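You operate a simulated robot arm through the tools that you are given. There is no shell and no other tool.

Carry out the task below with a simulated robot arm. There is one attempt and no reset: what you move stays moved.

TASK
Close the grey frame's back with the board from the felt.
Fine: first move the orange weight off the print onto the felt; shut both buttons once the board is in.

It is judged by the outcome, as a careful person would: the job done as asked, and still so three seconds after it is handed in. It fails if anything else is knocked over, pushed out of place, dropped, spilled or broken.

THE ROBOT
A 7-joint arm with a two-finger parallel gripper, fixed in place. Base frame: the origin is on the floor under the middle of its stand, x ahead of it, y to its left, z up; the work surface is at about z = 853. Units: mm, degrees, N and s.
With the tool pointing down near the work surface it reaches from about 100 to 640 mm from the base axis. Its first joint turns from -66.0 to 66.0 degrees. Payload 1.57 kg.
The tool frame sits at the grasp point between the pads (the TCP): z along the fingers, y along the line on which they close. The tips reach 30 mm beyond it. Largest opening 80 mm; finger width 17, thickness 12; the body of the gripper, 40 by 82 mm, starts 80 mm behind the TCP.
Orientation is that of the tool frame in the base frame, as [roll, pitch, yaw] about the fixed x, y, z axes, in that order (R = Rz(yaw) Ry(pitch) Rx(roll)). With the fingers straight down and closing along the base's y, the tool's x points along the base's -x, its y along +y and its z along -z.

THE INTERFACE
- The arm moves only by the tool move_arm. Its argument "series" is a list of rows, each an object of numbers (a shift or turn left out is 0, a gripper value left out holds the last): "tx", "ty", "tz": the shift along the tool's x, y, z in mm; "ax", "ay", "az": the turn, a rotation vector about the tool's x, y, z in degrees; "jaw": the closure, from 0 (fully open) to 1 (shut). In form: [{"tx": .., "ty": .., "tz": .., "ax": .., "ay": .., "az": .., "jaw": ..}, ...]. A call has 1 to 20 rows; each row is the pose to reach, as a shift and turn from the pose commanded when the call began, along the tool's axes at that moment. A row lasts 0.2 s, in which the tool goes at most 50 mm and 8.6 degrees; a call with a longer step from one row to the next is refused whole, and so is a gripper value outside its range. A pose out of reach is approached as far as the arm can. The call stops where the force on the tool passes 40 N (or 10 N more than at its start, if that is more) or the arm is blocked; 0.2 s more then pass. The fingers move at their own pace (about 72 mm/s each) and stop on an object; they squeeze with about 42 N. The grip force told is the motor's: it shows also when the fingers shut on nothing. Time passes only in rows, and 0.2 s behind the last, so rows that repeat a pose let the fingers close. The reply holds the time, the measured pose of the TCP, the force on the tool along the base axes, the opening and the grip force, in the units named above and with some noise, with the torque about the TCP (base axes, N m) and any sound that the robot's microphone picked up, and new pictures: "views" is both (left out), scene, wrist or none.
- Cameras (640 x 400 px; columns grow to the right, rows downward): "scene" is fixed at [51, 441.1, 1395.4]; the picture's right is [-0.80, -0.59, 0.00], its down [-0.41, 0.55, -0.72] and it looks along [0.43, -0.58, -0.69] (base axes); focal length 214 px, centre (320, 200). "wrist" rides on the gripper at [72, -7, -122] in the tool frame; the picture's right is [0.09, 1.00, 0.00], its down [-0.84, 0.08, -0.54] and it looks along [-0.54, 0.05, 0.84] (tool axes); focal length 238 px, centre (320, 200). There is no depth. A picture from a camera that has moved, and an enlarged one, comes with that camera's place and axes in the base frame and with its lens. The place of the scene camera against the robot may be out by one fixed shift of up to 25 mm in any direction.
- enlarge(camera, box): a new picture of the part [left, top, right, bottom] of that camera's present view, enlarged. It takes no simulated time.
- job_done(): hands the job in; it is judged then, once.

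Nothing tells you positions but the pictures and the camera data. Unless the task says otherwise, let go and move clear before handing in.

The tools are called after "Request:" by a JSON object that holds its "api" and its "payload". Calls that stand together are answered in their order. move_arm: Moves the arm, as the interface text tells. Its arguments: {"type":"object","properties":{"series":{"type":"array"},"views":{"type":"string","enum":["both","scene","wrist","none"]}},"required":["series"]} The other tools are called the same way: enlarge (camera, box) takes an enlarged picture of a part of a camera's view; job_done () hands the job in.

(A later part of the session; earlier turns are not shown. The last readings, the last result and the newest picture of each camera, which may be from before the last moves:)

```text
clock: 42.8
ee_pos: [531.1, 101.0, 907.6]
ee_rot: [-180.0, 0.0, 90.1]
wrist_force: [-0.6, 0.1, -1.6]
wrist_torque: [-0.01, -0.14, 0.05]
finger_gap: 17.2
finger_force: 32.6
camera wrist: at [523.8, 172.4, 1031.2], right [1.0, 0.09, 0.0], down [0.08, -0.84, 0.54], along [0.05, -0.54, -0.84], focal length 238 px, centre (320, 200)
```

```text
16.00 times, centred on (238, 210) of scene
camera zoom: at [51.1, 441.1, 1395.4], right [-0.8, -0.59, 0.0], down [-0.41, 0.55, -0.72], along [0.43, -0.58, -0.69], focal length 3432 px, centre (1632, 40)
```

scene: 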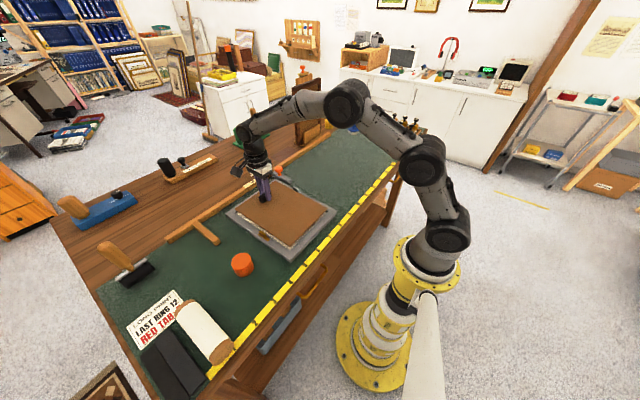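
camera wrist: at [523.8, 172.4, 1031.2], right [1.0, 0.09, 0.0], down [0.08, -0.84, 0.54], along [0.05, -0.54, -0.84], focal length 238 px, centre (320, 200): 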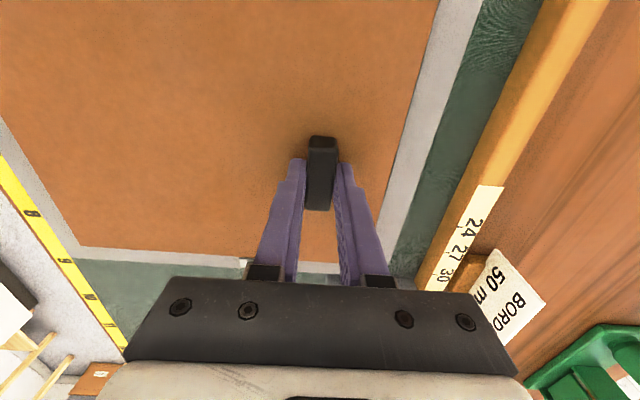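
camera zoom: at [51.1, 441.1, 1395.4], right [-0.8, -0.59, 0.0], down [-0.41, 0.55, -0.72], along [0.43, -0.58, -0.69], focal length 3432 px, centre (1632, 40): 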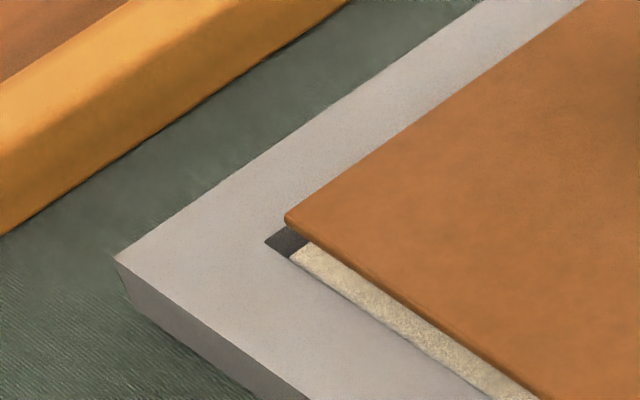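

The far gap is now visible as a thin dark line in the wrist view. Combining both views, the gaps are about 1.8 near, 2.9 far, 4.4 at +y and 1.7 at −y. I'll centre with +0.6 x and +1.3 y, then lower in small checked steps.

Request:
{"api": "move_arm", "payload": {"series": [{"tx": 0.7, "ty": 0.3}, {"tx": 1.3, "ty": 0.6}, {"tx": 1.3, "ty": 0.6, "tz": 1}, {"tx": 1.3, "ty": 0.6, "tz": 2}, {"tx": 1.3, "ty": 0.6, "tz": 2}], "views": "none"}}

Request:
{"api": "enlarge", "payload": {"camera": "scene", "box": [274, 236, 306, 256]}}

Request:
{"api": "enlarge", "payload": {"camera": "scene", "box": [312, 200, 344, 220]}}

Request:
{"api": "enlarge", "payload": {"camera": "scene", "box": [222, 200, 254, 220]}}

Request:
{"api": "enlarge", "payload": {"camera": "wrist", "box": [380, 0, 480, 60]}}

Request:
{"api": "enlarge", "payload": {"camera": "wrist", "box": [60, 210, 140, 260]}}

```text
clock: 44.0
ee_pos: [531.4, 102.2, 906.8]
ee_rot: [-180.0, 0.0, 90.0]
wrist_force: [-0.2, 0.5, -1.9]
wrist_torque: [0.0, -0.13, 0.0]
finger_gap: 17.5
finger_force: 32.2
```

```text
16.00 times, centred on (290, 246) of scene
camera zoom: at [51.1, 441.1, 1395.4], right [-0.8, -0.59, 0.0], down [-0.41, 0.55, -0.72], along [0.43, -0.58, -0.69], focal length 3432 px, centre (800, -536)
```

zoom: 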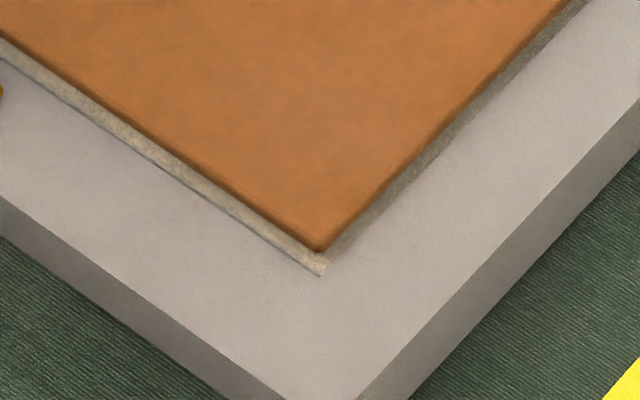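

```text
16.00 times, centred on (328, 210) of scene
camera zoom: at [51.1, 441.1, 1395.4], right [-0.8, -0.59, 0.0], down [-0.41, 0.55, -0.72], along [0.43, -0.58, -0.69], focal length 3432 px, centre (192, 40)
```

zoom: 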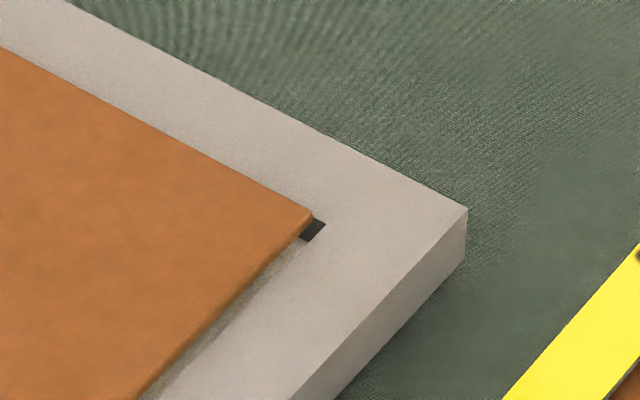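

```text
16.00 times, centred on (238, 210) of scene
camera zoom: at [51.1, 441.1, 1395.4], right [-0.8, -0.59, 0.0], down [-0.41, 0.55, -0.72], along [0.43, -0.58, -0.69], focal length 3432 px, centre (1632, 40)
```

zoom: 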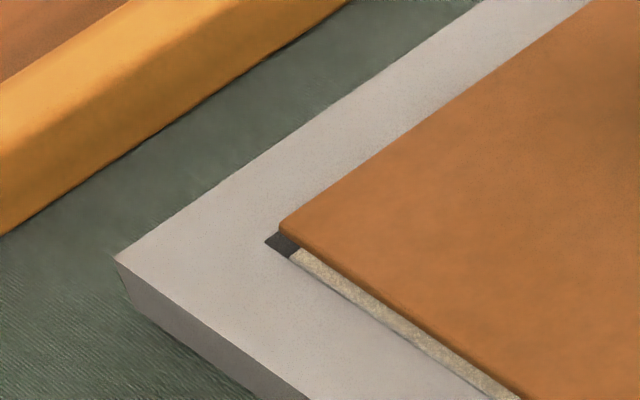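

```text
6.40 times, centred on (430, 30) of wrist
camera zoom: at [524.6, 173.8, 1029.4], right [1.0, 0.09, 0.0], down [0.08, -0.84, 0.54], along [0.05, -0.54, -0.84], focal length 1525 px, centre (-384, 1288)
```

zoom: 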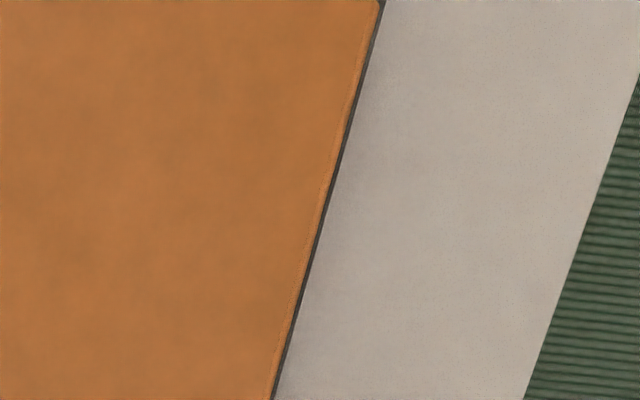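

```text
8.00 times, centred on (100, 235) of wrist
camera zoom: at [524.6, 173.8, 1029.4], right [1.0, 0.09, 0.0], down [0.08, -0.84, 0.54], along [0.05, -0.54, -0.84], focal length 1907 px, centre (2080, -80)
```

zoom: 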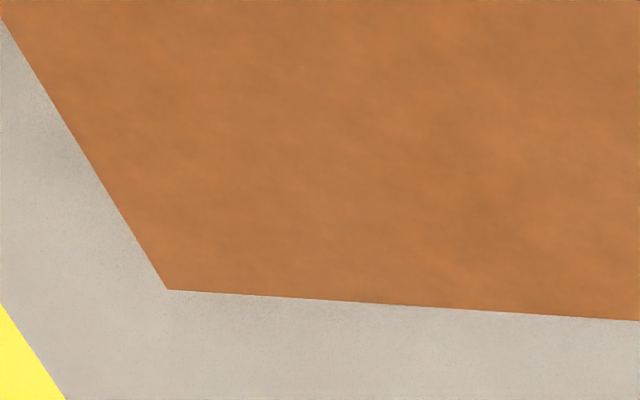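

No contact yet, and the gaps are roughly even (2.5 near, about 1.9 far, 3.3 and 2.2 on the sides). Continuing down gently.

Request:
{"api": "move_arm", "payload": {"series": [{"tx": 0.4, "ty": -0.3}, {"tx": 0.4, "ty": -0.3, "tz": 1}, {"tx": 0.4, "ty": -0.3, "tz": 2}, {"tx": 0.4, "ty": -0.3, "tz": 2}], "views": "none"}}

```text
clock: 45.0
ee_pos: [531.4, 103.2, 905.5]
ee_rot: [-179.9, 0.0, 90.0]
wrist_force: [-0.1, 0.1, -1.7]
wrist_torque: [-0.04, -0.14, -0.01]
finger_gap: 17.3
finger_force: 32.3
```

Request:
{"api": "move_arm", "payload": {"series": [{"tz": 0.7}, {"tz": 1.4}, {"tz": 2}, {"tz": 2}], "views": "none"}}

Request:
{"api": "enlarge", "payload": {"camera": "scene", "box": [274, 236, 306, 256]}}

Request:
{"api": "enlarge", "payload": {"camera": "scene", "box": [312, 200, 344, 220]}}

Request:
{"api": "enlarge", "payload": {"camera": "scene", "box": [222, 200, 254, 220]}}

```text
clock: 46.0
ee_pos: [531.7, 103.1, 904.8]
ee_rot: [-180.0, 0.0, 90.0]
wrist_force: [0.1, -0.5, -1.8]
wrist_torque: [-0.02, -0.13, 0.03]
finger_gap: 17.4
finger_force: 32.5
```

```text
16.00 times, centred on (290, 246) of scene
camera zoom: at [51.1, 441.1, 1395.4], right [-0.8, -0.59, 0.0], down [-0.41, 0.55, -0.72], along [0.43, -0.58, -0.69], focal length 3432 px, centre (800, -536)
```

zoom: 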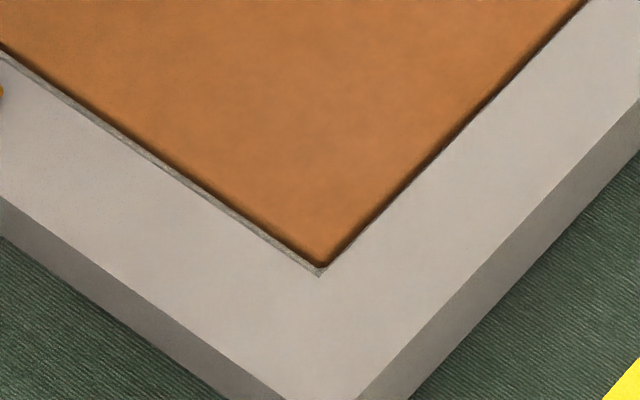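

```text
16.00 times, centred on (328, 210) of scene
camera zoom: at [51.1, 441.1, 1395.4], right [-0.8, -0.59, 0.0], down [-0.41, 0.55, -0.72], along [0.43, -0.58, -0.69], focal length 3432 px, centre (192, 40)
```

zoom: 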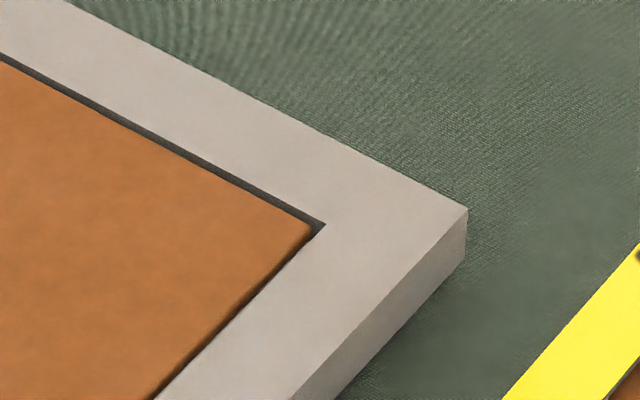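

```text
16.00 times, centred on (238, 210) of scene
camera zoom: at [51.1, 441.1, 1395.4], right [-0.8, -0.59, 0.0], down [-0.41, 0.55, -0.72], along [0.43, -0.58, -0.69], focal length 3432 px, centre (1632, 40)
```

zoom: 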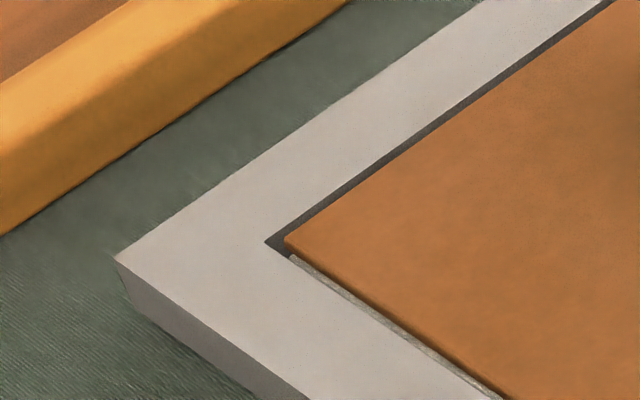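

The board is entering the opening cleanly with gaps all round and no contact force. Continuing down toward the print.

Request:
{"api": "move_arm", "payload": {"series": [{"tz": 0.7}, {"tz": 1.4}, {"tz": 2}, {"tz": 2.5}, {"tz": 2.5}], "views": "none"}}

```text
clock: 47.2
ee_pos: [531.8, 104.1, 900.7]
ee_rot: [180.0, 0.0, 90.0]
wrist_force: [-1.6, 0.2, 3.4]
wrist_torque: [0.01, 0.08, 0.0]
finger_gap: 17.5
finger_force: 31.5
```

A slight contact (about 5 N). Checking where.

Request:
{"api": "enlarge", "payload": {"camera": "scene", "box": [230, 180, 340, 265]}}

Request:
{"api": "enlarge", "payload": {"camera": "scene", "box": [274, 236, 306, 256]}}

Request:
{"api": "enlarge", "payload": {"camera": "scene", "box": [312, 200, 344, 220]}}

Request:
{"api": "enlarge", "payload": {"camera": "scene", "box": [222, 200, 254, 220]}}

Request:
{"api": "enlarge", "payload": {"camera": "wrist", "box": [380, 0, 480, 60]}}

Request:
{"api": "enlarge", "payload": {"camera": "wrist", "box": [60, 210, 140, 260]}}

```text
4.71 times, centred on (285, 222) of scene
camera zoom: at [51.0, 441.1, 1395.4], right [-0.8, -0.59, 0.0], down [-0.41, 0.55, -0.72], along [0.43, -0.58, -0.69], focal length 1009 px, centre (485, 94)
```

zoom: 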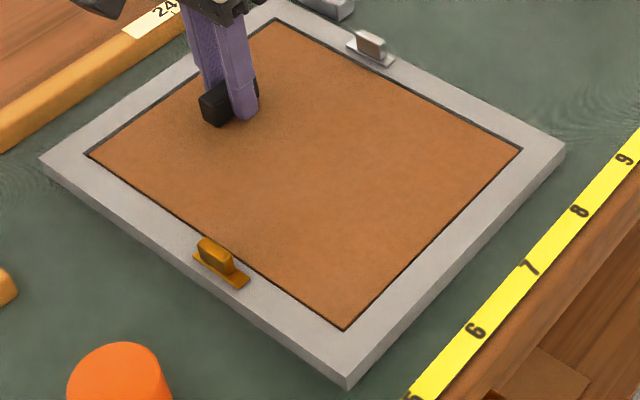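

```text
16.00 times, centred on (290, 246) of scene
camera zoom: at [51.0, 441.1, 1395.4], right [-0.8, -0.59, 0.0], down [-0.41, 0.55, -0.72], along [0.43, -0.58, -0.69], focal length 3432 px, centre (800, -536)
```

zoom: 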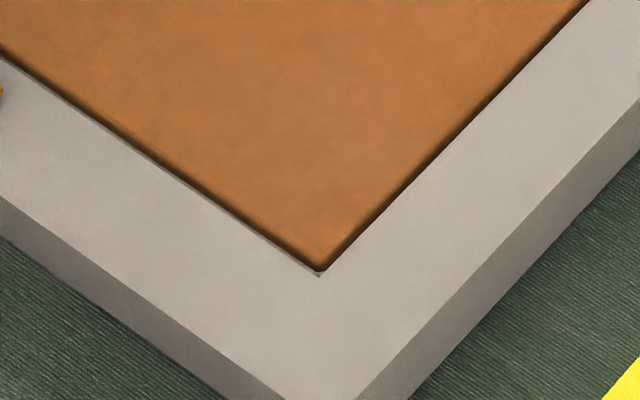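

```text
16.00 times, centred on (328, 210) of scene
camera zoom: at [51.0, 441.1, 1395.4], right [-0.8, -0.59, 0.0], down [-0.41, 0.55, -0.72], along [0.43, -0.58, -0.69], focal length 3432 px, centre (192, 40)
```

zoom: 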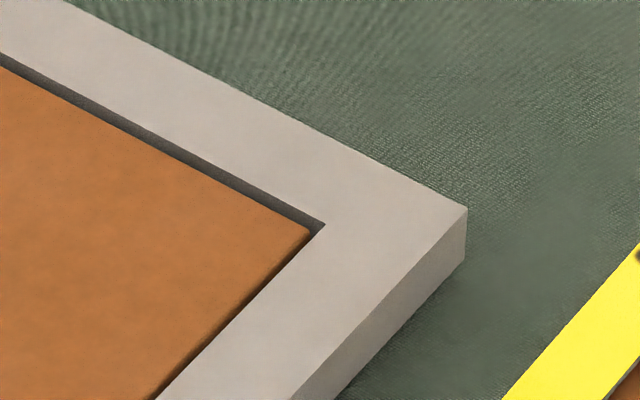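

```text
16.00 times, centred on (238, 210) of scene
camera zoom: at [51.0, 441.1, 1395.4], right [-0.8, -0.59, 0.0], down [-0.41, 0.55, -0.72], along [0.43, -0.58, -0.69], focal length 3432 px, centre (1632, 40)
```

zoom: 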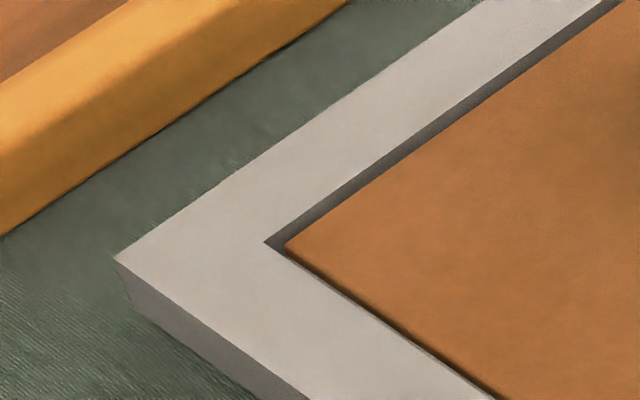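

```text
6.40 times, centred on (430, 30) of wrist
camera zoom: at [524.3, 174.4, 1023.4], right [1.0, 0.09, 0.0], down [0.08, -0.84, 0.54], along [0.05, -0.54, -0.84], focal length 1525 px, centre (-384, 1288)
```

zoom: 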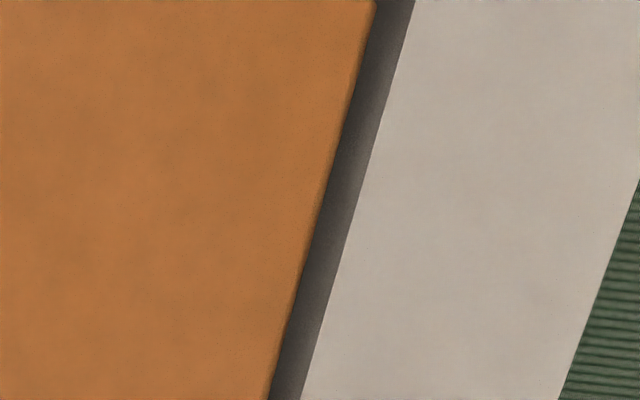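

```text
8.00 times, centred on (100, 235) of wrist
camera zoom: at [524.3, 174.4, 1023.4], right [1.0, 0.09, 0.0], down [0.08, -0.84, 0.54], along [0.05, -0.54, -0.84], focal length 1907 px, centre (2080, -80)
```

zoom: 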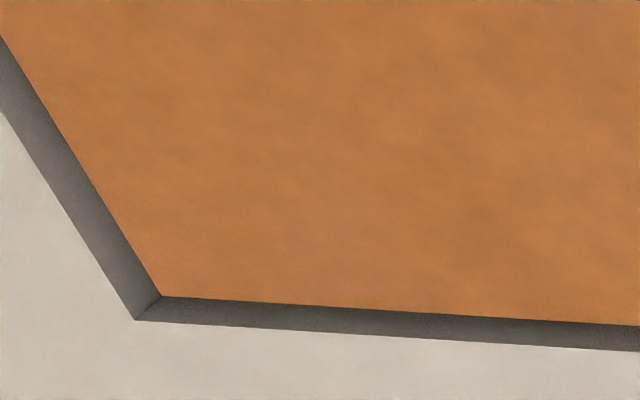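

The board is inside the opening, recessed about 2 mm, with even gaps on all sides. I'll press slightly further to see whether it is resting on the print yet.

Request:
{"api": "move_arm", "payload": {"series": [{"tz": 0.4}, {"tz": 0.8}, {"tz": 0.8}], "views": "none"}}

```text
clock: 48.0
ee_pos: [532.6, 103.9, 902.1]
ee_rot: [179.9, 0.0, 89.9]
wrist_force: [-4.1, -0.6, 10.5]
wrist_torque: [-0.11, 0.23, 0.01]
finger_gap: 17.3
finger_force: 32.5
```

Force rose to 12 N for 0.8 mm, yet the recess looks about 2–3 mm short of the print. I'll relieve the pressure and look closely around the edges.

Request:
{"api": "move_arm", "payload": {"series": [{"tz": -0.6}, {"tz": -1.2}, {"tz": -1.2}], "views": "wrist"}}

Request:
{"api": "enlarge", "payload": {"camera": "wrist", "box": [160, 215, 260, 275]}}

Request:
{"api": "enlarge", "payload": {"camera": "wrist", "box": [300, 190, 420, 280]}}

Request:
{"api": "enlarge", "payload": {"camera": "scene", "box": [262, 176, 302, 201]}}

Request:
{"api": "enlarge", "payload": {"camera": "scene", "box": [250, 220, 290, 245]}}

Request:
{"api": "enlarge", "payload": {"camera": "scene", "box": [256, 190, 296, 215]}}

```text
clock: 48.8
ee_pos: [531.7, 104.1, 901.9]
ee_rot: [179.9, 0.0, 90.1]
wrist_force: [3.1, 0.8, 4.6]
wrist_torque: [0.02, -0.05, 0.01]
finger_gap: 17.6
finger_force: 32.5
camera wrist: at [524.5, 174.5, 1023.4], right [1.0, 0.09, 0.0], down [0.08, -0.84, 0.54], along [0.05, -0.54, -0.84], focal length 238 px, centre (320, 200)
```

wrist: 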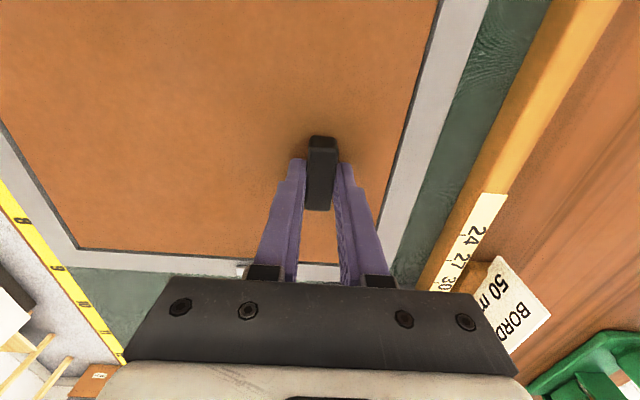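

```text
6.40 times, centred on (210, 245) of wrist
camera zoom: at [524.5, 174.5, 1023.4], right [1.0, 0.09, 0.0], down [0.08, -0.84, 0.54], along [0.05, -0.54, -0.84], focal length 1525 px, centre (1024, -88)
```

zoom: 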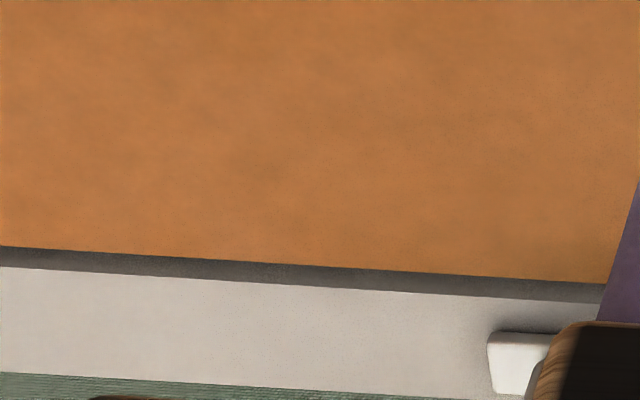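

```text
4.44 times, centred on (360, 235) of wrist
camera zoom: at [524.5, 174.5, 1023.4], right [1.0, 0.09, 0.0], down [0.08, -0.84, 0.54], along [0.05, -0.54, -0.84], focal length 1059 px, centre (142, 44)
```

zoom: 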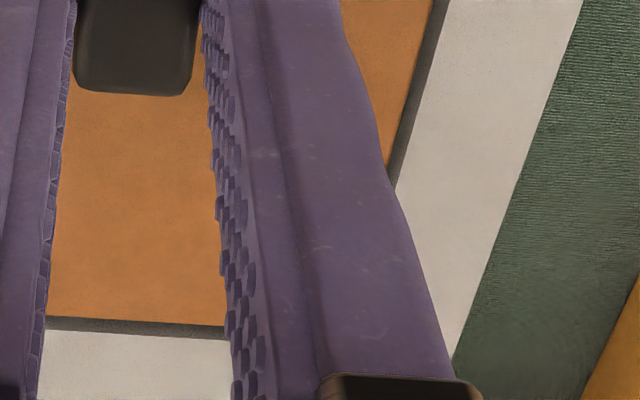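

```text
16.00 times, centred on (282, 188) of scene
camera zoom: at [51.0, 441.1, 1395.4], right [-0.8, -0.59, 0.0], down [-0.41, 0.55, -0.72], along [0.43, -0.58, -0.69], focal length 3432 px, centre (928, 384)
```

zoom: 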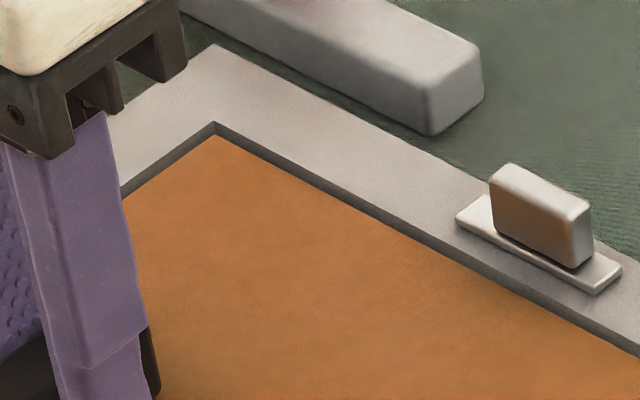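

```text
16.00 times, centred on (270, 232) of scene
camera zoom: at [51.0, 441.1, 1395.4], right [-0.8, -0.59, 0.0], down [-0.41, 0.55, -0.72], along [0.43, -0.58, -0.69], focal length 3432 px, centre (1120, -320)
```

zoom: 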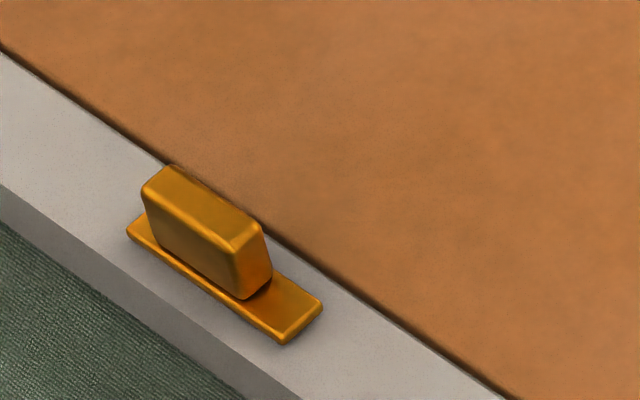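

```text
16.00 times, centred on (276, 202) of scene
camera zoom: at [51.0, 441.1, 1395.4], right [-0.8, -0.59, 0.0], down [-0.41, 0.55, -0.72], along [0.43, -0.58, -0.69], focal length 3432 px, centre (1024, 160)
```

zoom: 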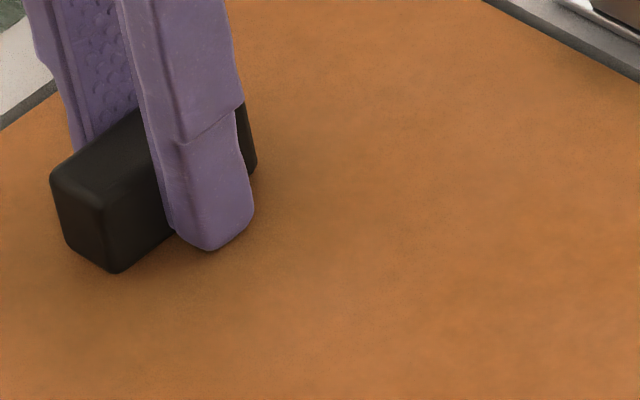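

The views show the board lying evenly inside the opening, about 1.5–2 mm below the rail tops on all sides, with clear gaps all round. I'll relax the remaining pressure and open the fingers only a little, to stay clear of the far rail, so the board settles.

Request:
{"api": "move_arm", "payload": {"series": [{"tz": -0.4}, {"tz": -0.8}, {"tz": -0.8}, {"tz": -0.8, "jaw": 0.7}, {"tz": -0.8, "jaw": 0.65}, {"tz": -0.8, "jaw": 0.65}, {"tz": -0.8, "jaw": 0.65}], "views": "wrist"}}

Request:
{"api": "enlarge", "payload": {"camera": "scene", "box": [262, 176, 302, 201]}}

Request:
{"api": "enlarge", "payload": {"camera": "scene", "box": [312, 200, 344, 220]}}

Request:
{"api": "enlarge", "payload": {"camera": "scene", "box": [222, 200, 254, 220]}}

Request:
{"api": "enlarge", "payload": {"camera": "scene", "box": [274, 236, 306, 256]}}

Request:
{"api": "enlarge", "payload": {"camera": "scene", "box": [256, 190, 296, 215]}}

```text
clock: 50.4
ee_pos: [531.5, 104.3, 902.6]
ee_rot: [180.0, 0.0, 89.9]
wrist_force: [-0.3, 0.5, -1.3]
wrist_torque: [-0.02, -0.02, -0.01]
finger_gap: 27.9
finger_force: 0.0
camera wrist: at [524.4, 174.4, 1024.2], right [1.0, 0.09, 0.0], down [0.08, -0.84, 0.54], along [0.05, -0.54, -0.84], focal length 238 px, centre (320, 200)
```

wrist: 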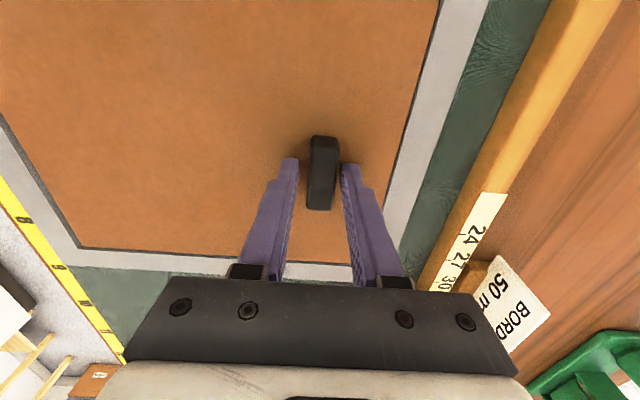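

```text
16.00 times, centred on (282, 188) of scene
camera zoom: at [51.0, 441.1, 1395.4], right [-0.8, -0.59, 0.0], down [-0.41, 0.55, -0.72], along [0.43, -0.58, -0.69], focal length 3432 px, centre (928, 384)
```

zoom: 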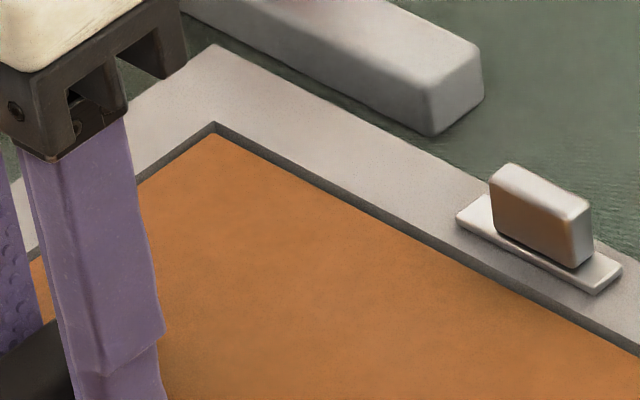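

```text
16.00 times, centred on (328, 210) of scene
camera zoom: at [51.0, 441.1, 1395.4], right [-0.8, -0.59, 0.0], down [-0.41, 0.55, -0.72], along [0.43, -0.58, -0.69], focal length 3432 px, centre (192, 40)
```

zoom: 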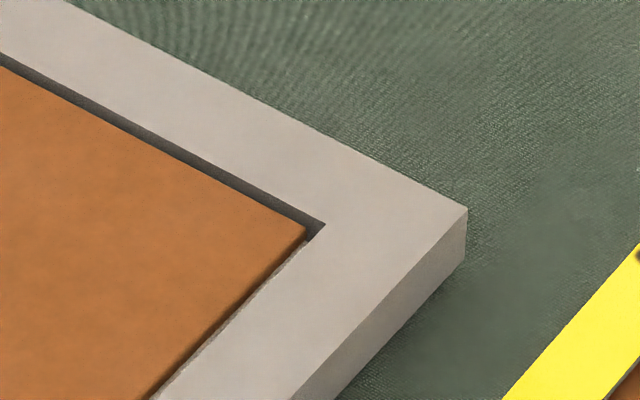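

```text
16.00 times, centred on (238, 210) of scene
camera zoom: at [51.0, 441.1, 1395.4], right [-0.8, -0.59, 0.0], down [-0.41, 0.55, -0.72], along [0.43, -0.58, -0.69], focal length 3432 px, centre (1632, 40)
```

zoom: 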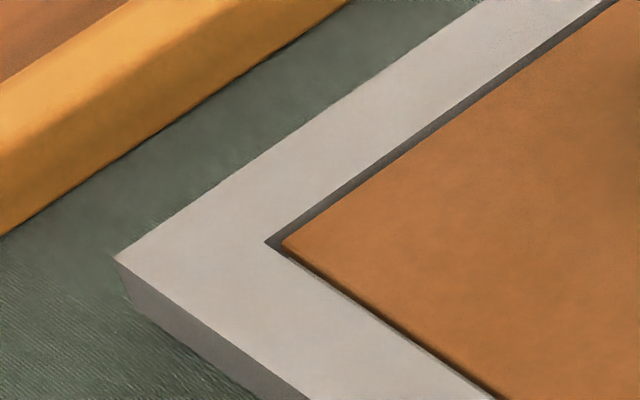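

```text
16.00 times, centred on (290, 246) of scene
camera zoom: at [51.0, 441.1, 1395.4], right [-0.8, -0.59, 0.0], down [-0.41, 0.55, -0.72], along [0.43, -0.58, -0.69], focal length 3432 px, centre (800, -536)
```

zoom: 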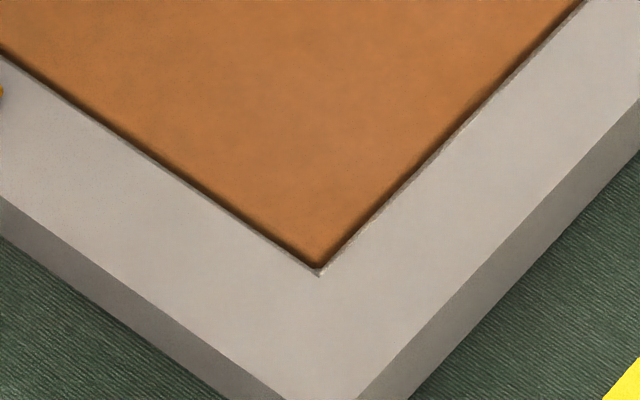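

```text
16.00 times, centred on (276, 202) of scene
camera zoom: at [51.0, 441.1, 1395.4], right [-0.8, -0.59, 0.0], down [-0.41, 0.55, -0.72], along [0.43, -0.58, -0.69], focal length 3432 px, centre (1024, 160)
```

zoom: 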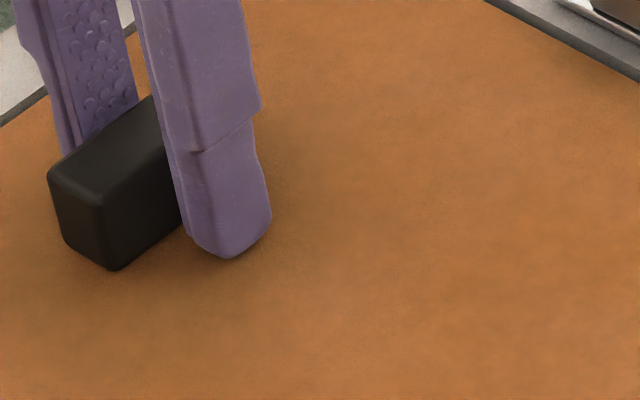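

The board didn't move on release and rests level in the opening. Raising the gripper straight up.

Request:
{"api": "move_arm", "payload": {"series": [{"tz": -5}, {"tz": -15}, {"tz": -30}, {"tz": -60}, {"tz": -100}, {"tz": -130}, {"tz": -130}], "views": "both"}}

Request:
{"api": "enlarge", "payload": {"camera": "scene", "box": [230, 180, 340, 265]}}

Request:
{"api": "enlarge", "payload": {"camera": "scene", "box": [256, 190, 296, 215]}}

```text
clock: 52.0
ee_pos: [533.0, 102.8, 1032.1]
ee_rot: [180.0, 0.0, 89.9]
wrist_force: [0.0, -0.5, 0.3]
wrist_torque: [0.0, -0.01, 0.01]
finger_gap: 28.1
finger_force: 0.0
camera wrist: at [525.3, 174.2, 1154.9], right [1.0, 0.09, 0.0], down [0.08, -0.84, 0.54], along [0.05, -0.54, -0.84], focal length 238 px, centre (320, 200)
```

scene: 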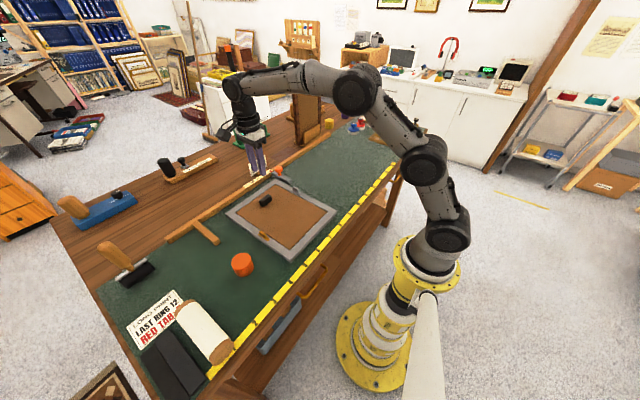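
wrist: 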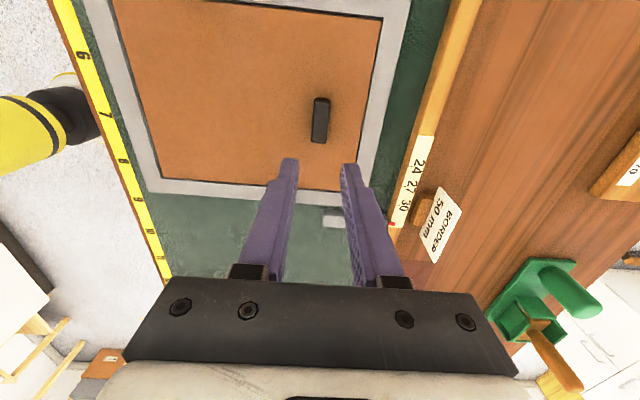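

```text
4.71 times, centred on (285, 222) of scene
camera zoom: at [51.0, 441.1, 1395.4], right [-0.8, -0.59, 0.0], down [-0.41, 0.55, -0.72], along [0.43, -0.58, -0.69], focal length 1009 px, centre (485, 94)
```

zoom: 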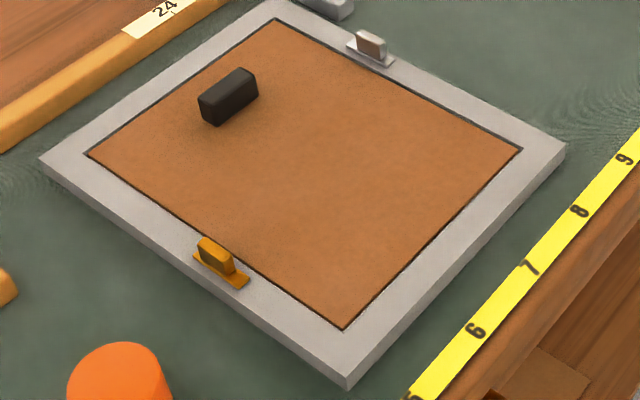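

```text
16.00 times, centred on (276, 202) of scene
camera zoom: at [51.0, 441.1, 1395.4], right [-0.8, -0.59, 0.0], down [-0.41, 0.55, -0.72], along [0.43, -0.58, -0.69], focal length 3432 px, centre (1024, 160)
```

zoom: 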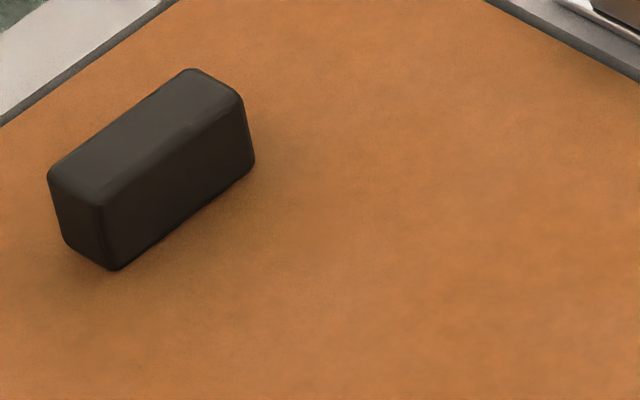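

The board sits level in the opening with even gaps, recessed below the rails. Now the buttons. I'll turn the tool back and take a close look at the grey one first.

Request:
{"api": "move_arm", "payload": {"series": [{"ty": -9, "tx": -10, "tz": 6, "az": -8.2}, {"ty": -18, "tx": -20, "tz": 12, "az": -16.4}, {"ty": -28, "tx": -30, "tz": 18, "az": -24.6}, {"ty": -37, "tx": -40, "tz": 24, "az": -32.8}, {"ty": -47, "tx": -50, "tz": 30, "az": -41}, {"ty": -56, "tx": -60, "tz": 36, "az": -49.2}, {"ty": -66, "tx": -70, "tz": 42, "az": -57.4}, {"ty": -75, "tx": -80, "tz": 48, "az": -65.6}, {"ty": -85, "tx": -90, "tz": 56, "az": -73.8}, {"ty": -94, "tx": -100, "tz": 64, "az": -82}, {"ty": -103, "tx": -109, "tz": 74, "az": -90}, {"ty": -103, "tx": -109, "tz": 74, "az": -90}], "views": "wrist"}}

Request:
{"api": "enlarge", "payload": {"camera": "wrist", "box": [280, 160, 360, 210]}}

Request:
{"api": "enlarge", "payload": {"camera": "wrist", "box": [270, 60, 470, 185]}}

```text
clock: 54.6
ee_pos: [428.5, -5.1, 958.7]
ee_rot: [-179.9, 0.1, -179.9]
wrist_force: [0.4, 0.7, 0.4]
wrist_torque: [-0.02, 0.02, 0.02]
finger_gap: 28.1
finger_force: 0.1
camera wrist: at [356.5, -13.3, 1080.4], right [-0.09, 1.0, 0.0], down [0.84, 0.08, 0.54], along [0.54, 0.05, -0.84], focal length 238 px, centre (320, 200)
```

wrist: 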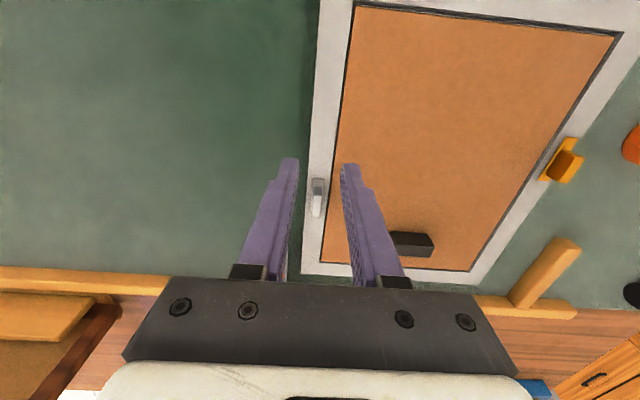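

```text
8.00 times, centred on (320, 185) of wrist
camera zoom: at [356.5, -13.3, 1080.4], right [-0.09, 1.0, 0.0], down [0.84, 0.08, 0.54], along [0.54, 0.05, -0.84], focal length 1907 px, centre (320, 320)
```

zoom: 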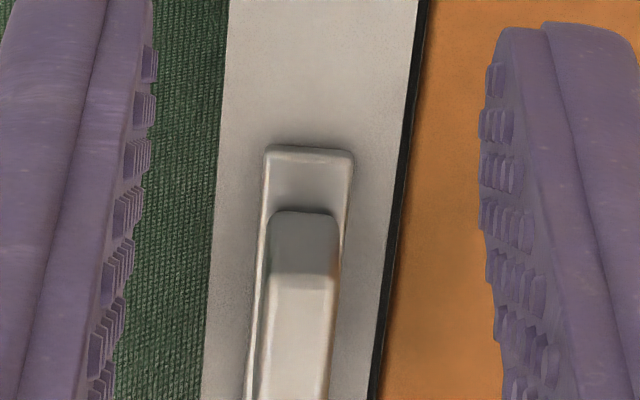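

```text
3.20 times, centred on (370, 122) of wrist
camera zoom: at [356.5, -13.3, 1080.4], right [-0.09, 1.0, 0.0], down [0.84, 0.08, 0.54], along [0.54, 0.05, -0.84], focal length 763 px, centre (160, 448)
```

zoom: 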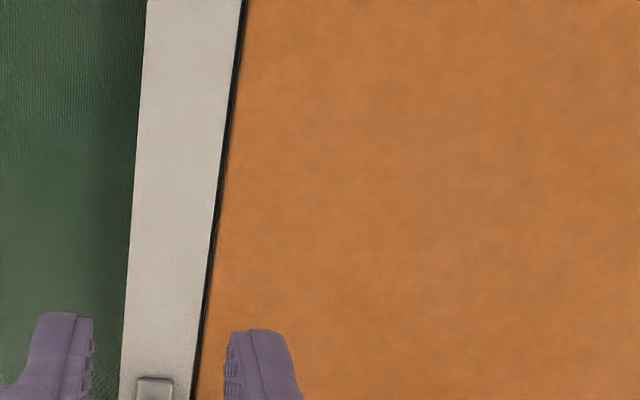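

Request:
{"api": "enlarge", "payload": {"camera": "wrist", "box": [280, 172, 360, 222]}}

Request:
{"api": "enlarge", "payload": {"camera": "wrist", "box": [530, 130, 594, 190]}}

Request:
{"api": "enlarge", "payload": {"camera": "wrist", "box": [330, 220, 520, 290]}}

```text
8.00 times, centred on (320, 197) of wrist
camera zoom: at [356.5, -13.3, 1080.4], right [-0.09, 1.0, 0.0], down [0.84, 0.08, 0.54], along [0.54, 0.05, -0.84], focal length 1907 px, centre (320, 224)
```

zoom: 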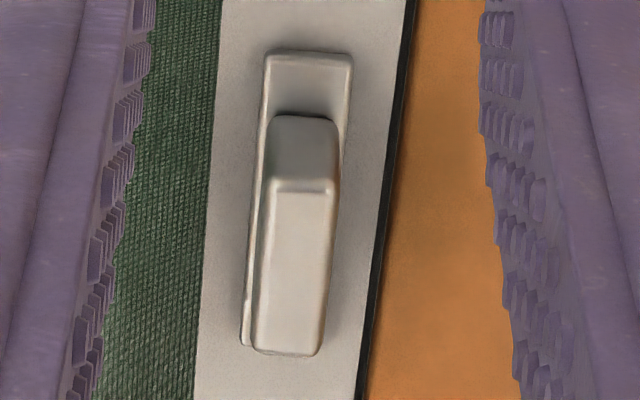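

```text
6.67 times, centred on (562, 160) of wrist
camera zoom: at [356.5, -13.3, 1080.4], right [-0.09, 1.0, 0.0], down [0.84, 0.08, 0.54], along [0.54, 0.05, -0.84], focal length 1589 px, centre (-1293, 467)
```

zoom: 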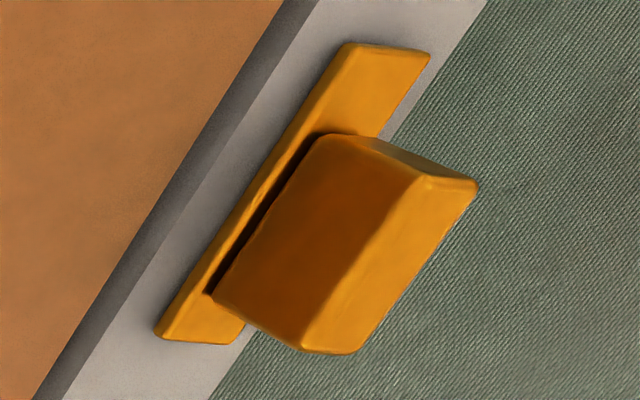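

```text
3.37 times, centred on (425, 255) of wrist
camera zoom: at [356.5, -13.3, 1080.4], right [-0.09, 1.0, 0.0], down [0.84, 0.08, 0.54], along [0.54, 0.05, -0.84], focal length 803 px, centre (-34, 15)
```

zoom: 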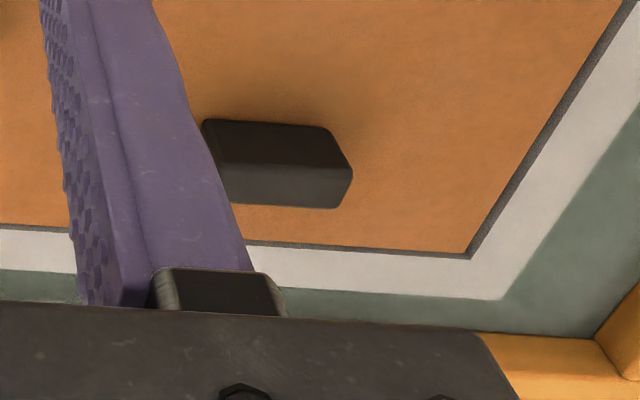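

The grey button's plate is about 45×10 mm. Its fin is about 24×8×17 mm, centred near (485.6, −4.7), with its top near z 890. I'll move above it and verify before straddling.

Request:
{"api": "move_arm", "payload": {"series": [{"tx": -20, "ty": 0.5}, {"tx": -40, "ty": 1}, {"tx": -57.1, "ty": 1.45}, {"tx": -57.1, "ty": 1.45, "tz": 15}, {"tx": -57.1, "ty": 1.45, "tz": 28}, {"tx": -57.1, "ty": 1.45, "tz": 28}], "views": "wrist"}}

Request:
{"api": "enlarge", "payload": {"camera": "wrist", "box": [270, 120, 370, 190]}}

Request:
{"api": "enlarge", "payload": {"camera": "scene", "box": [270, 160, 320, 200]}}

```text
clock: 56.0
ee_pos: [486.0, -3.6, 930.7]
ee_rot: [180.0, 0.0, 180.0]
wrist_force: [-0.2, 0.2, -0.2]
wrist_torque: [0.01, 0.0, 0.02]
finger_gap: 28.1
finger_force: 0.1
camera wrist: at [412.9, -11.7, 1052.0], right [-0.09, 1.0, 0.0], down [0.84, 0.08, 0.54], along [0.54, 0.05, -0.84], focal length 238 px, centre (320, 200)
```

wrist: 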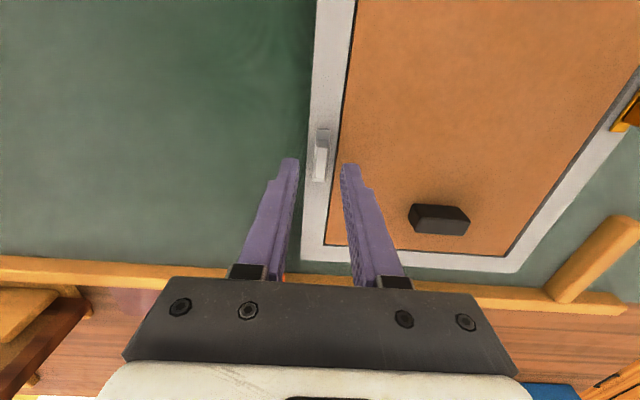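

```text
5.71 times, centred on (320, 155) of wrist
camera zoom: at [412.9, -11.7, 1052.0], right [-0.09, 1.0, 0.0], down [0.84, 0.08, 0.54], along [0.54, 0.05, -0.84], focal length 1362 px, centre (320, 457)
```

zoom: 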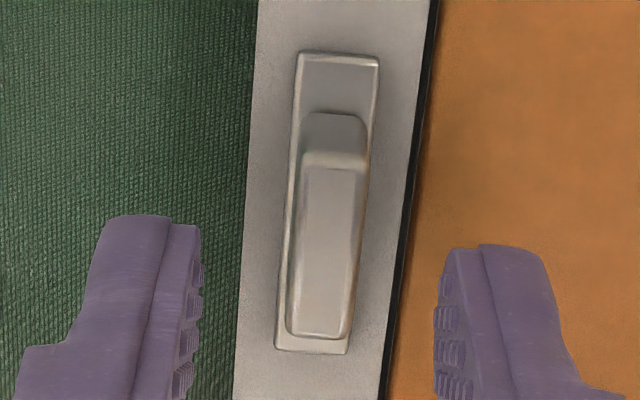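

```text
10.00 times, centred on (295, 180) of scene
camera zoom: at [51.0, 441.1, 1395.4], right [-0.8, -0.59, 0.0], down [-0.41, 0.55, -0.72], along [0.43, -0.58, -0.69], focal length 2145 px, centre (570, 400)
```

zoom: 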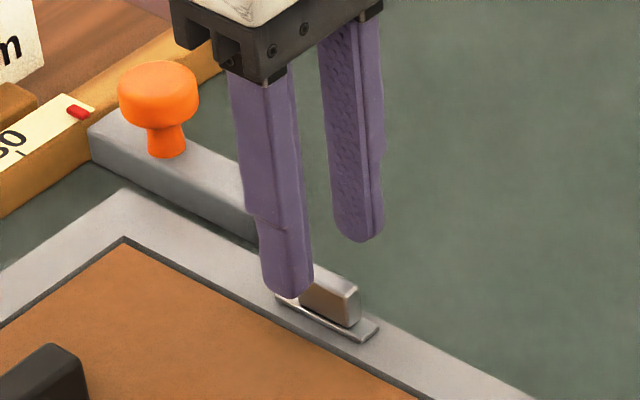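

Well aligned (within about 0.6 mm). Descending to straddle the fin.

Request:
{"api": "move_arm", "payload": {"series": [{"tx": -0.4, "ty": 0.5, "tz": 5}, {"tx": -0.4, "ty": 0.5, "tz": 12}, {"tx": -0.4, "ty": 0.5, "tz": 18}, {"tx": -0.4, "ty": 0.5, "tz": 21}, {"tx": -0.4, "ty": 0.5, "tz": 21}], "views": "wrist"}}

Request:
{"api": "enlarge", "payload": {"camera": "wrist", "box": [270, 120, 370, 190]}}

Request:
{"api": "enlarge", "payload": {"camera": "scene", "box": [275, 170, 315, 200]}}

```text
clock: 57.2
ee_pos: [486.8, -2.8, 910.8]
ee_rot: [179.9, -0.1, -180.0]
wrist_force: [0.1, 0.0, 0.5]
wrist_torque: [0.03, -0.01, -0.01]
finger_gap: 28.2
finger_force: 0.0
camera wrist: at [413.8, -11.3, 1031.1], right [-0.09, 1.0, 0.0], down [0.84, 0.08, 0.54], along [0.54, 0.05, -0.84], focal length 238 px, centre (320, 200)
```

wrist: 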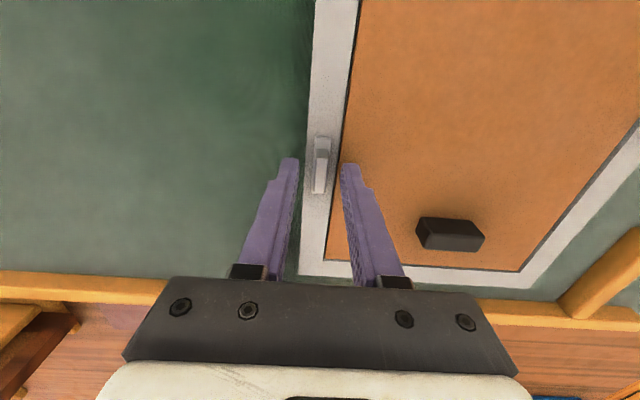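

```text
5.71 times, centred on (320, 155) of wrist
camera zoom: at [413.8, -11.3, 1031.1], right [-0.09, 1.0, 0.0], down [0.84, 0.08, 0.54], along [0.54, 0.05, -0.84], focal length 1362 px, centre (320, 457)
```

zoom: 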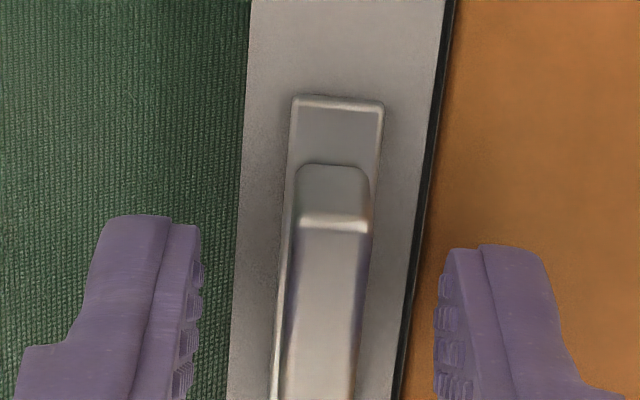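

```text
13.33 times, centred on (295, 185) of scene
camera zoom: at [51.0, 441.1, 1395.4], right [-0.8, -0.59, 0.0], down [-0.41, 0.55, -0.72], along [0.43, -0.58, -0.69], focal length 2860 px, centre (653, 400)
```

zoom: 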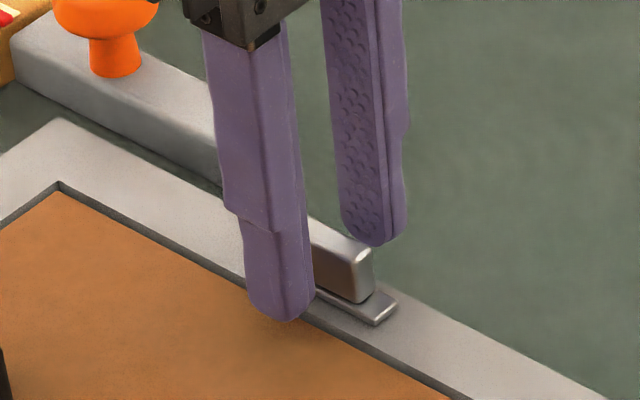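

Fingers flank the fin with the tips just above the plate. Closing gently.

Request:
{"api": "move_arm", "payload": {"series": [{"jaw": 0.8}, {"jaw": 0.86}, {"jaw": 0.92}, {"jaw": 1}, {"jaw": 1}, {"jaw": 1}], "views": "wrist"}}

Request:
{"api": "enlarge", "payload": {"camera": "scene", "box": [230, 180, 340, 265]}}

Request:
{"api": "enlarge", "payload": {"camera": "wrist", "box": [270, 120, 370, 190]}}

```text
clock: 58.6
ee_pos: [487.3, -3.5, 910.2]
ee_rot: [180.0, 0.0, 180.0]
wrist_force: [0.5, 3.4, 0.5]
wrist_torque: [0.06, 0.0, 0.01]
finger_gap: 8.5
finger_force: 27.5
camera wrist: at [413.9, -11.1, 1031.2], right [-0.09, 1.0, 0.0], down [0.84, 0.08, 0.54], along [0.54, 0.05, -0.84], focal length 238 px, centre (320, 200)
```

wrist: 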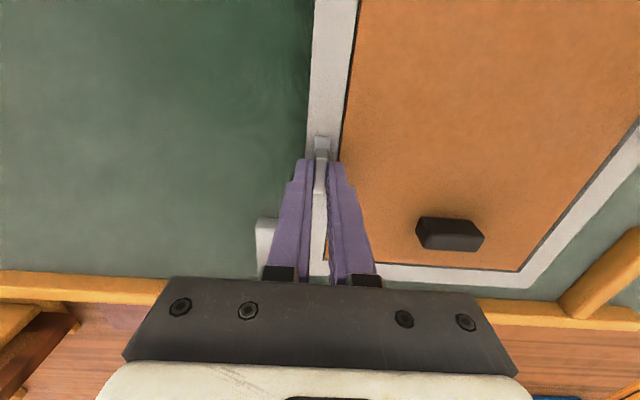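

```text
4.71 times, centred on (285, 222) of scene
camera zoom: at [51.0, 441.2, 1395.4], right [-0.8, -0.59, 0.0], down [-0.41, 0.55, -0.72], along [0.43, -0.58, -0.69], focal length 1009 px, centre (485, 94)
```

zoom: 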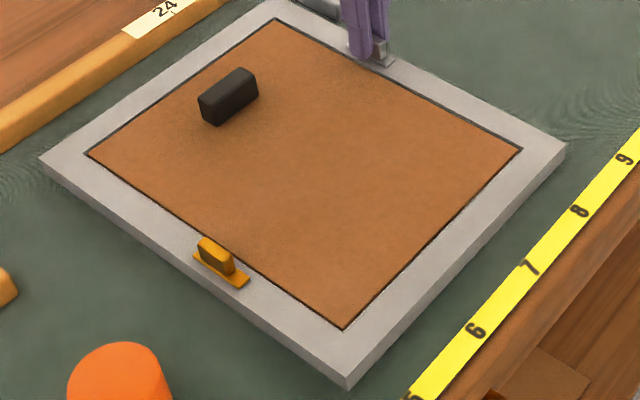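

```text
5.71 times, centred on (320, 155) of wrist
camera zoom: at [413.9, -11.1, 1031.2], right [-0.09, 1.0, 0.0], down [0.84, 0.08, 0.54], along [0.54, 0.05, -0.84], focal length 1362 px, centre (320, 457)
```

zoom: 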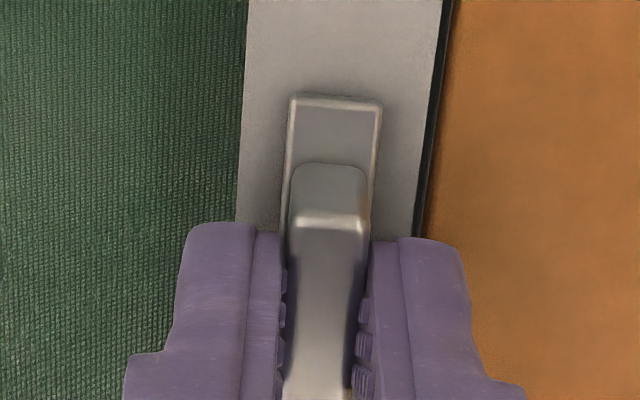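

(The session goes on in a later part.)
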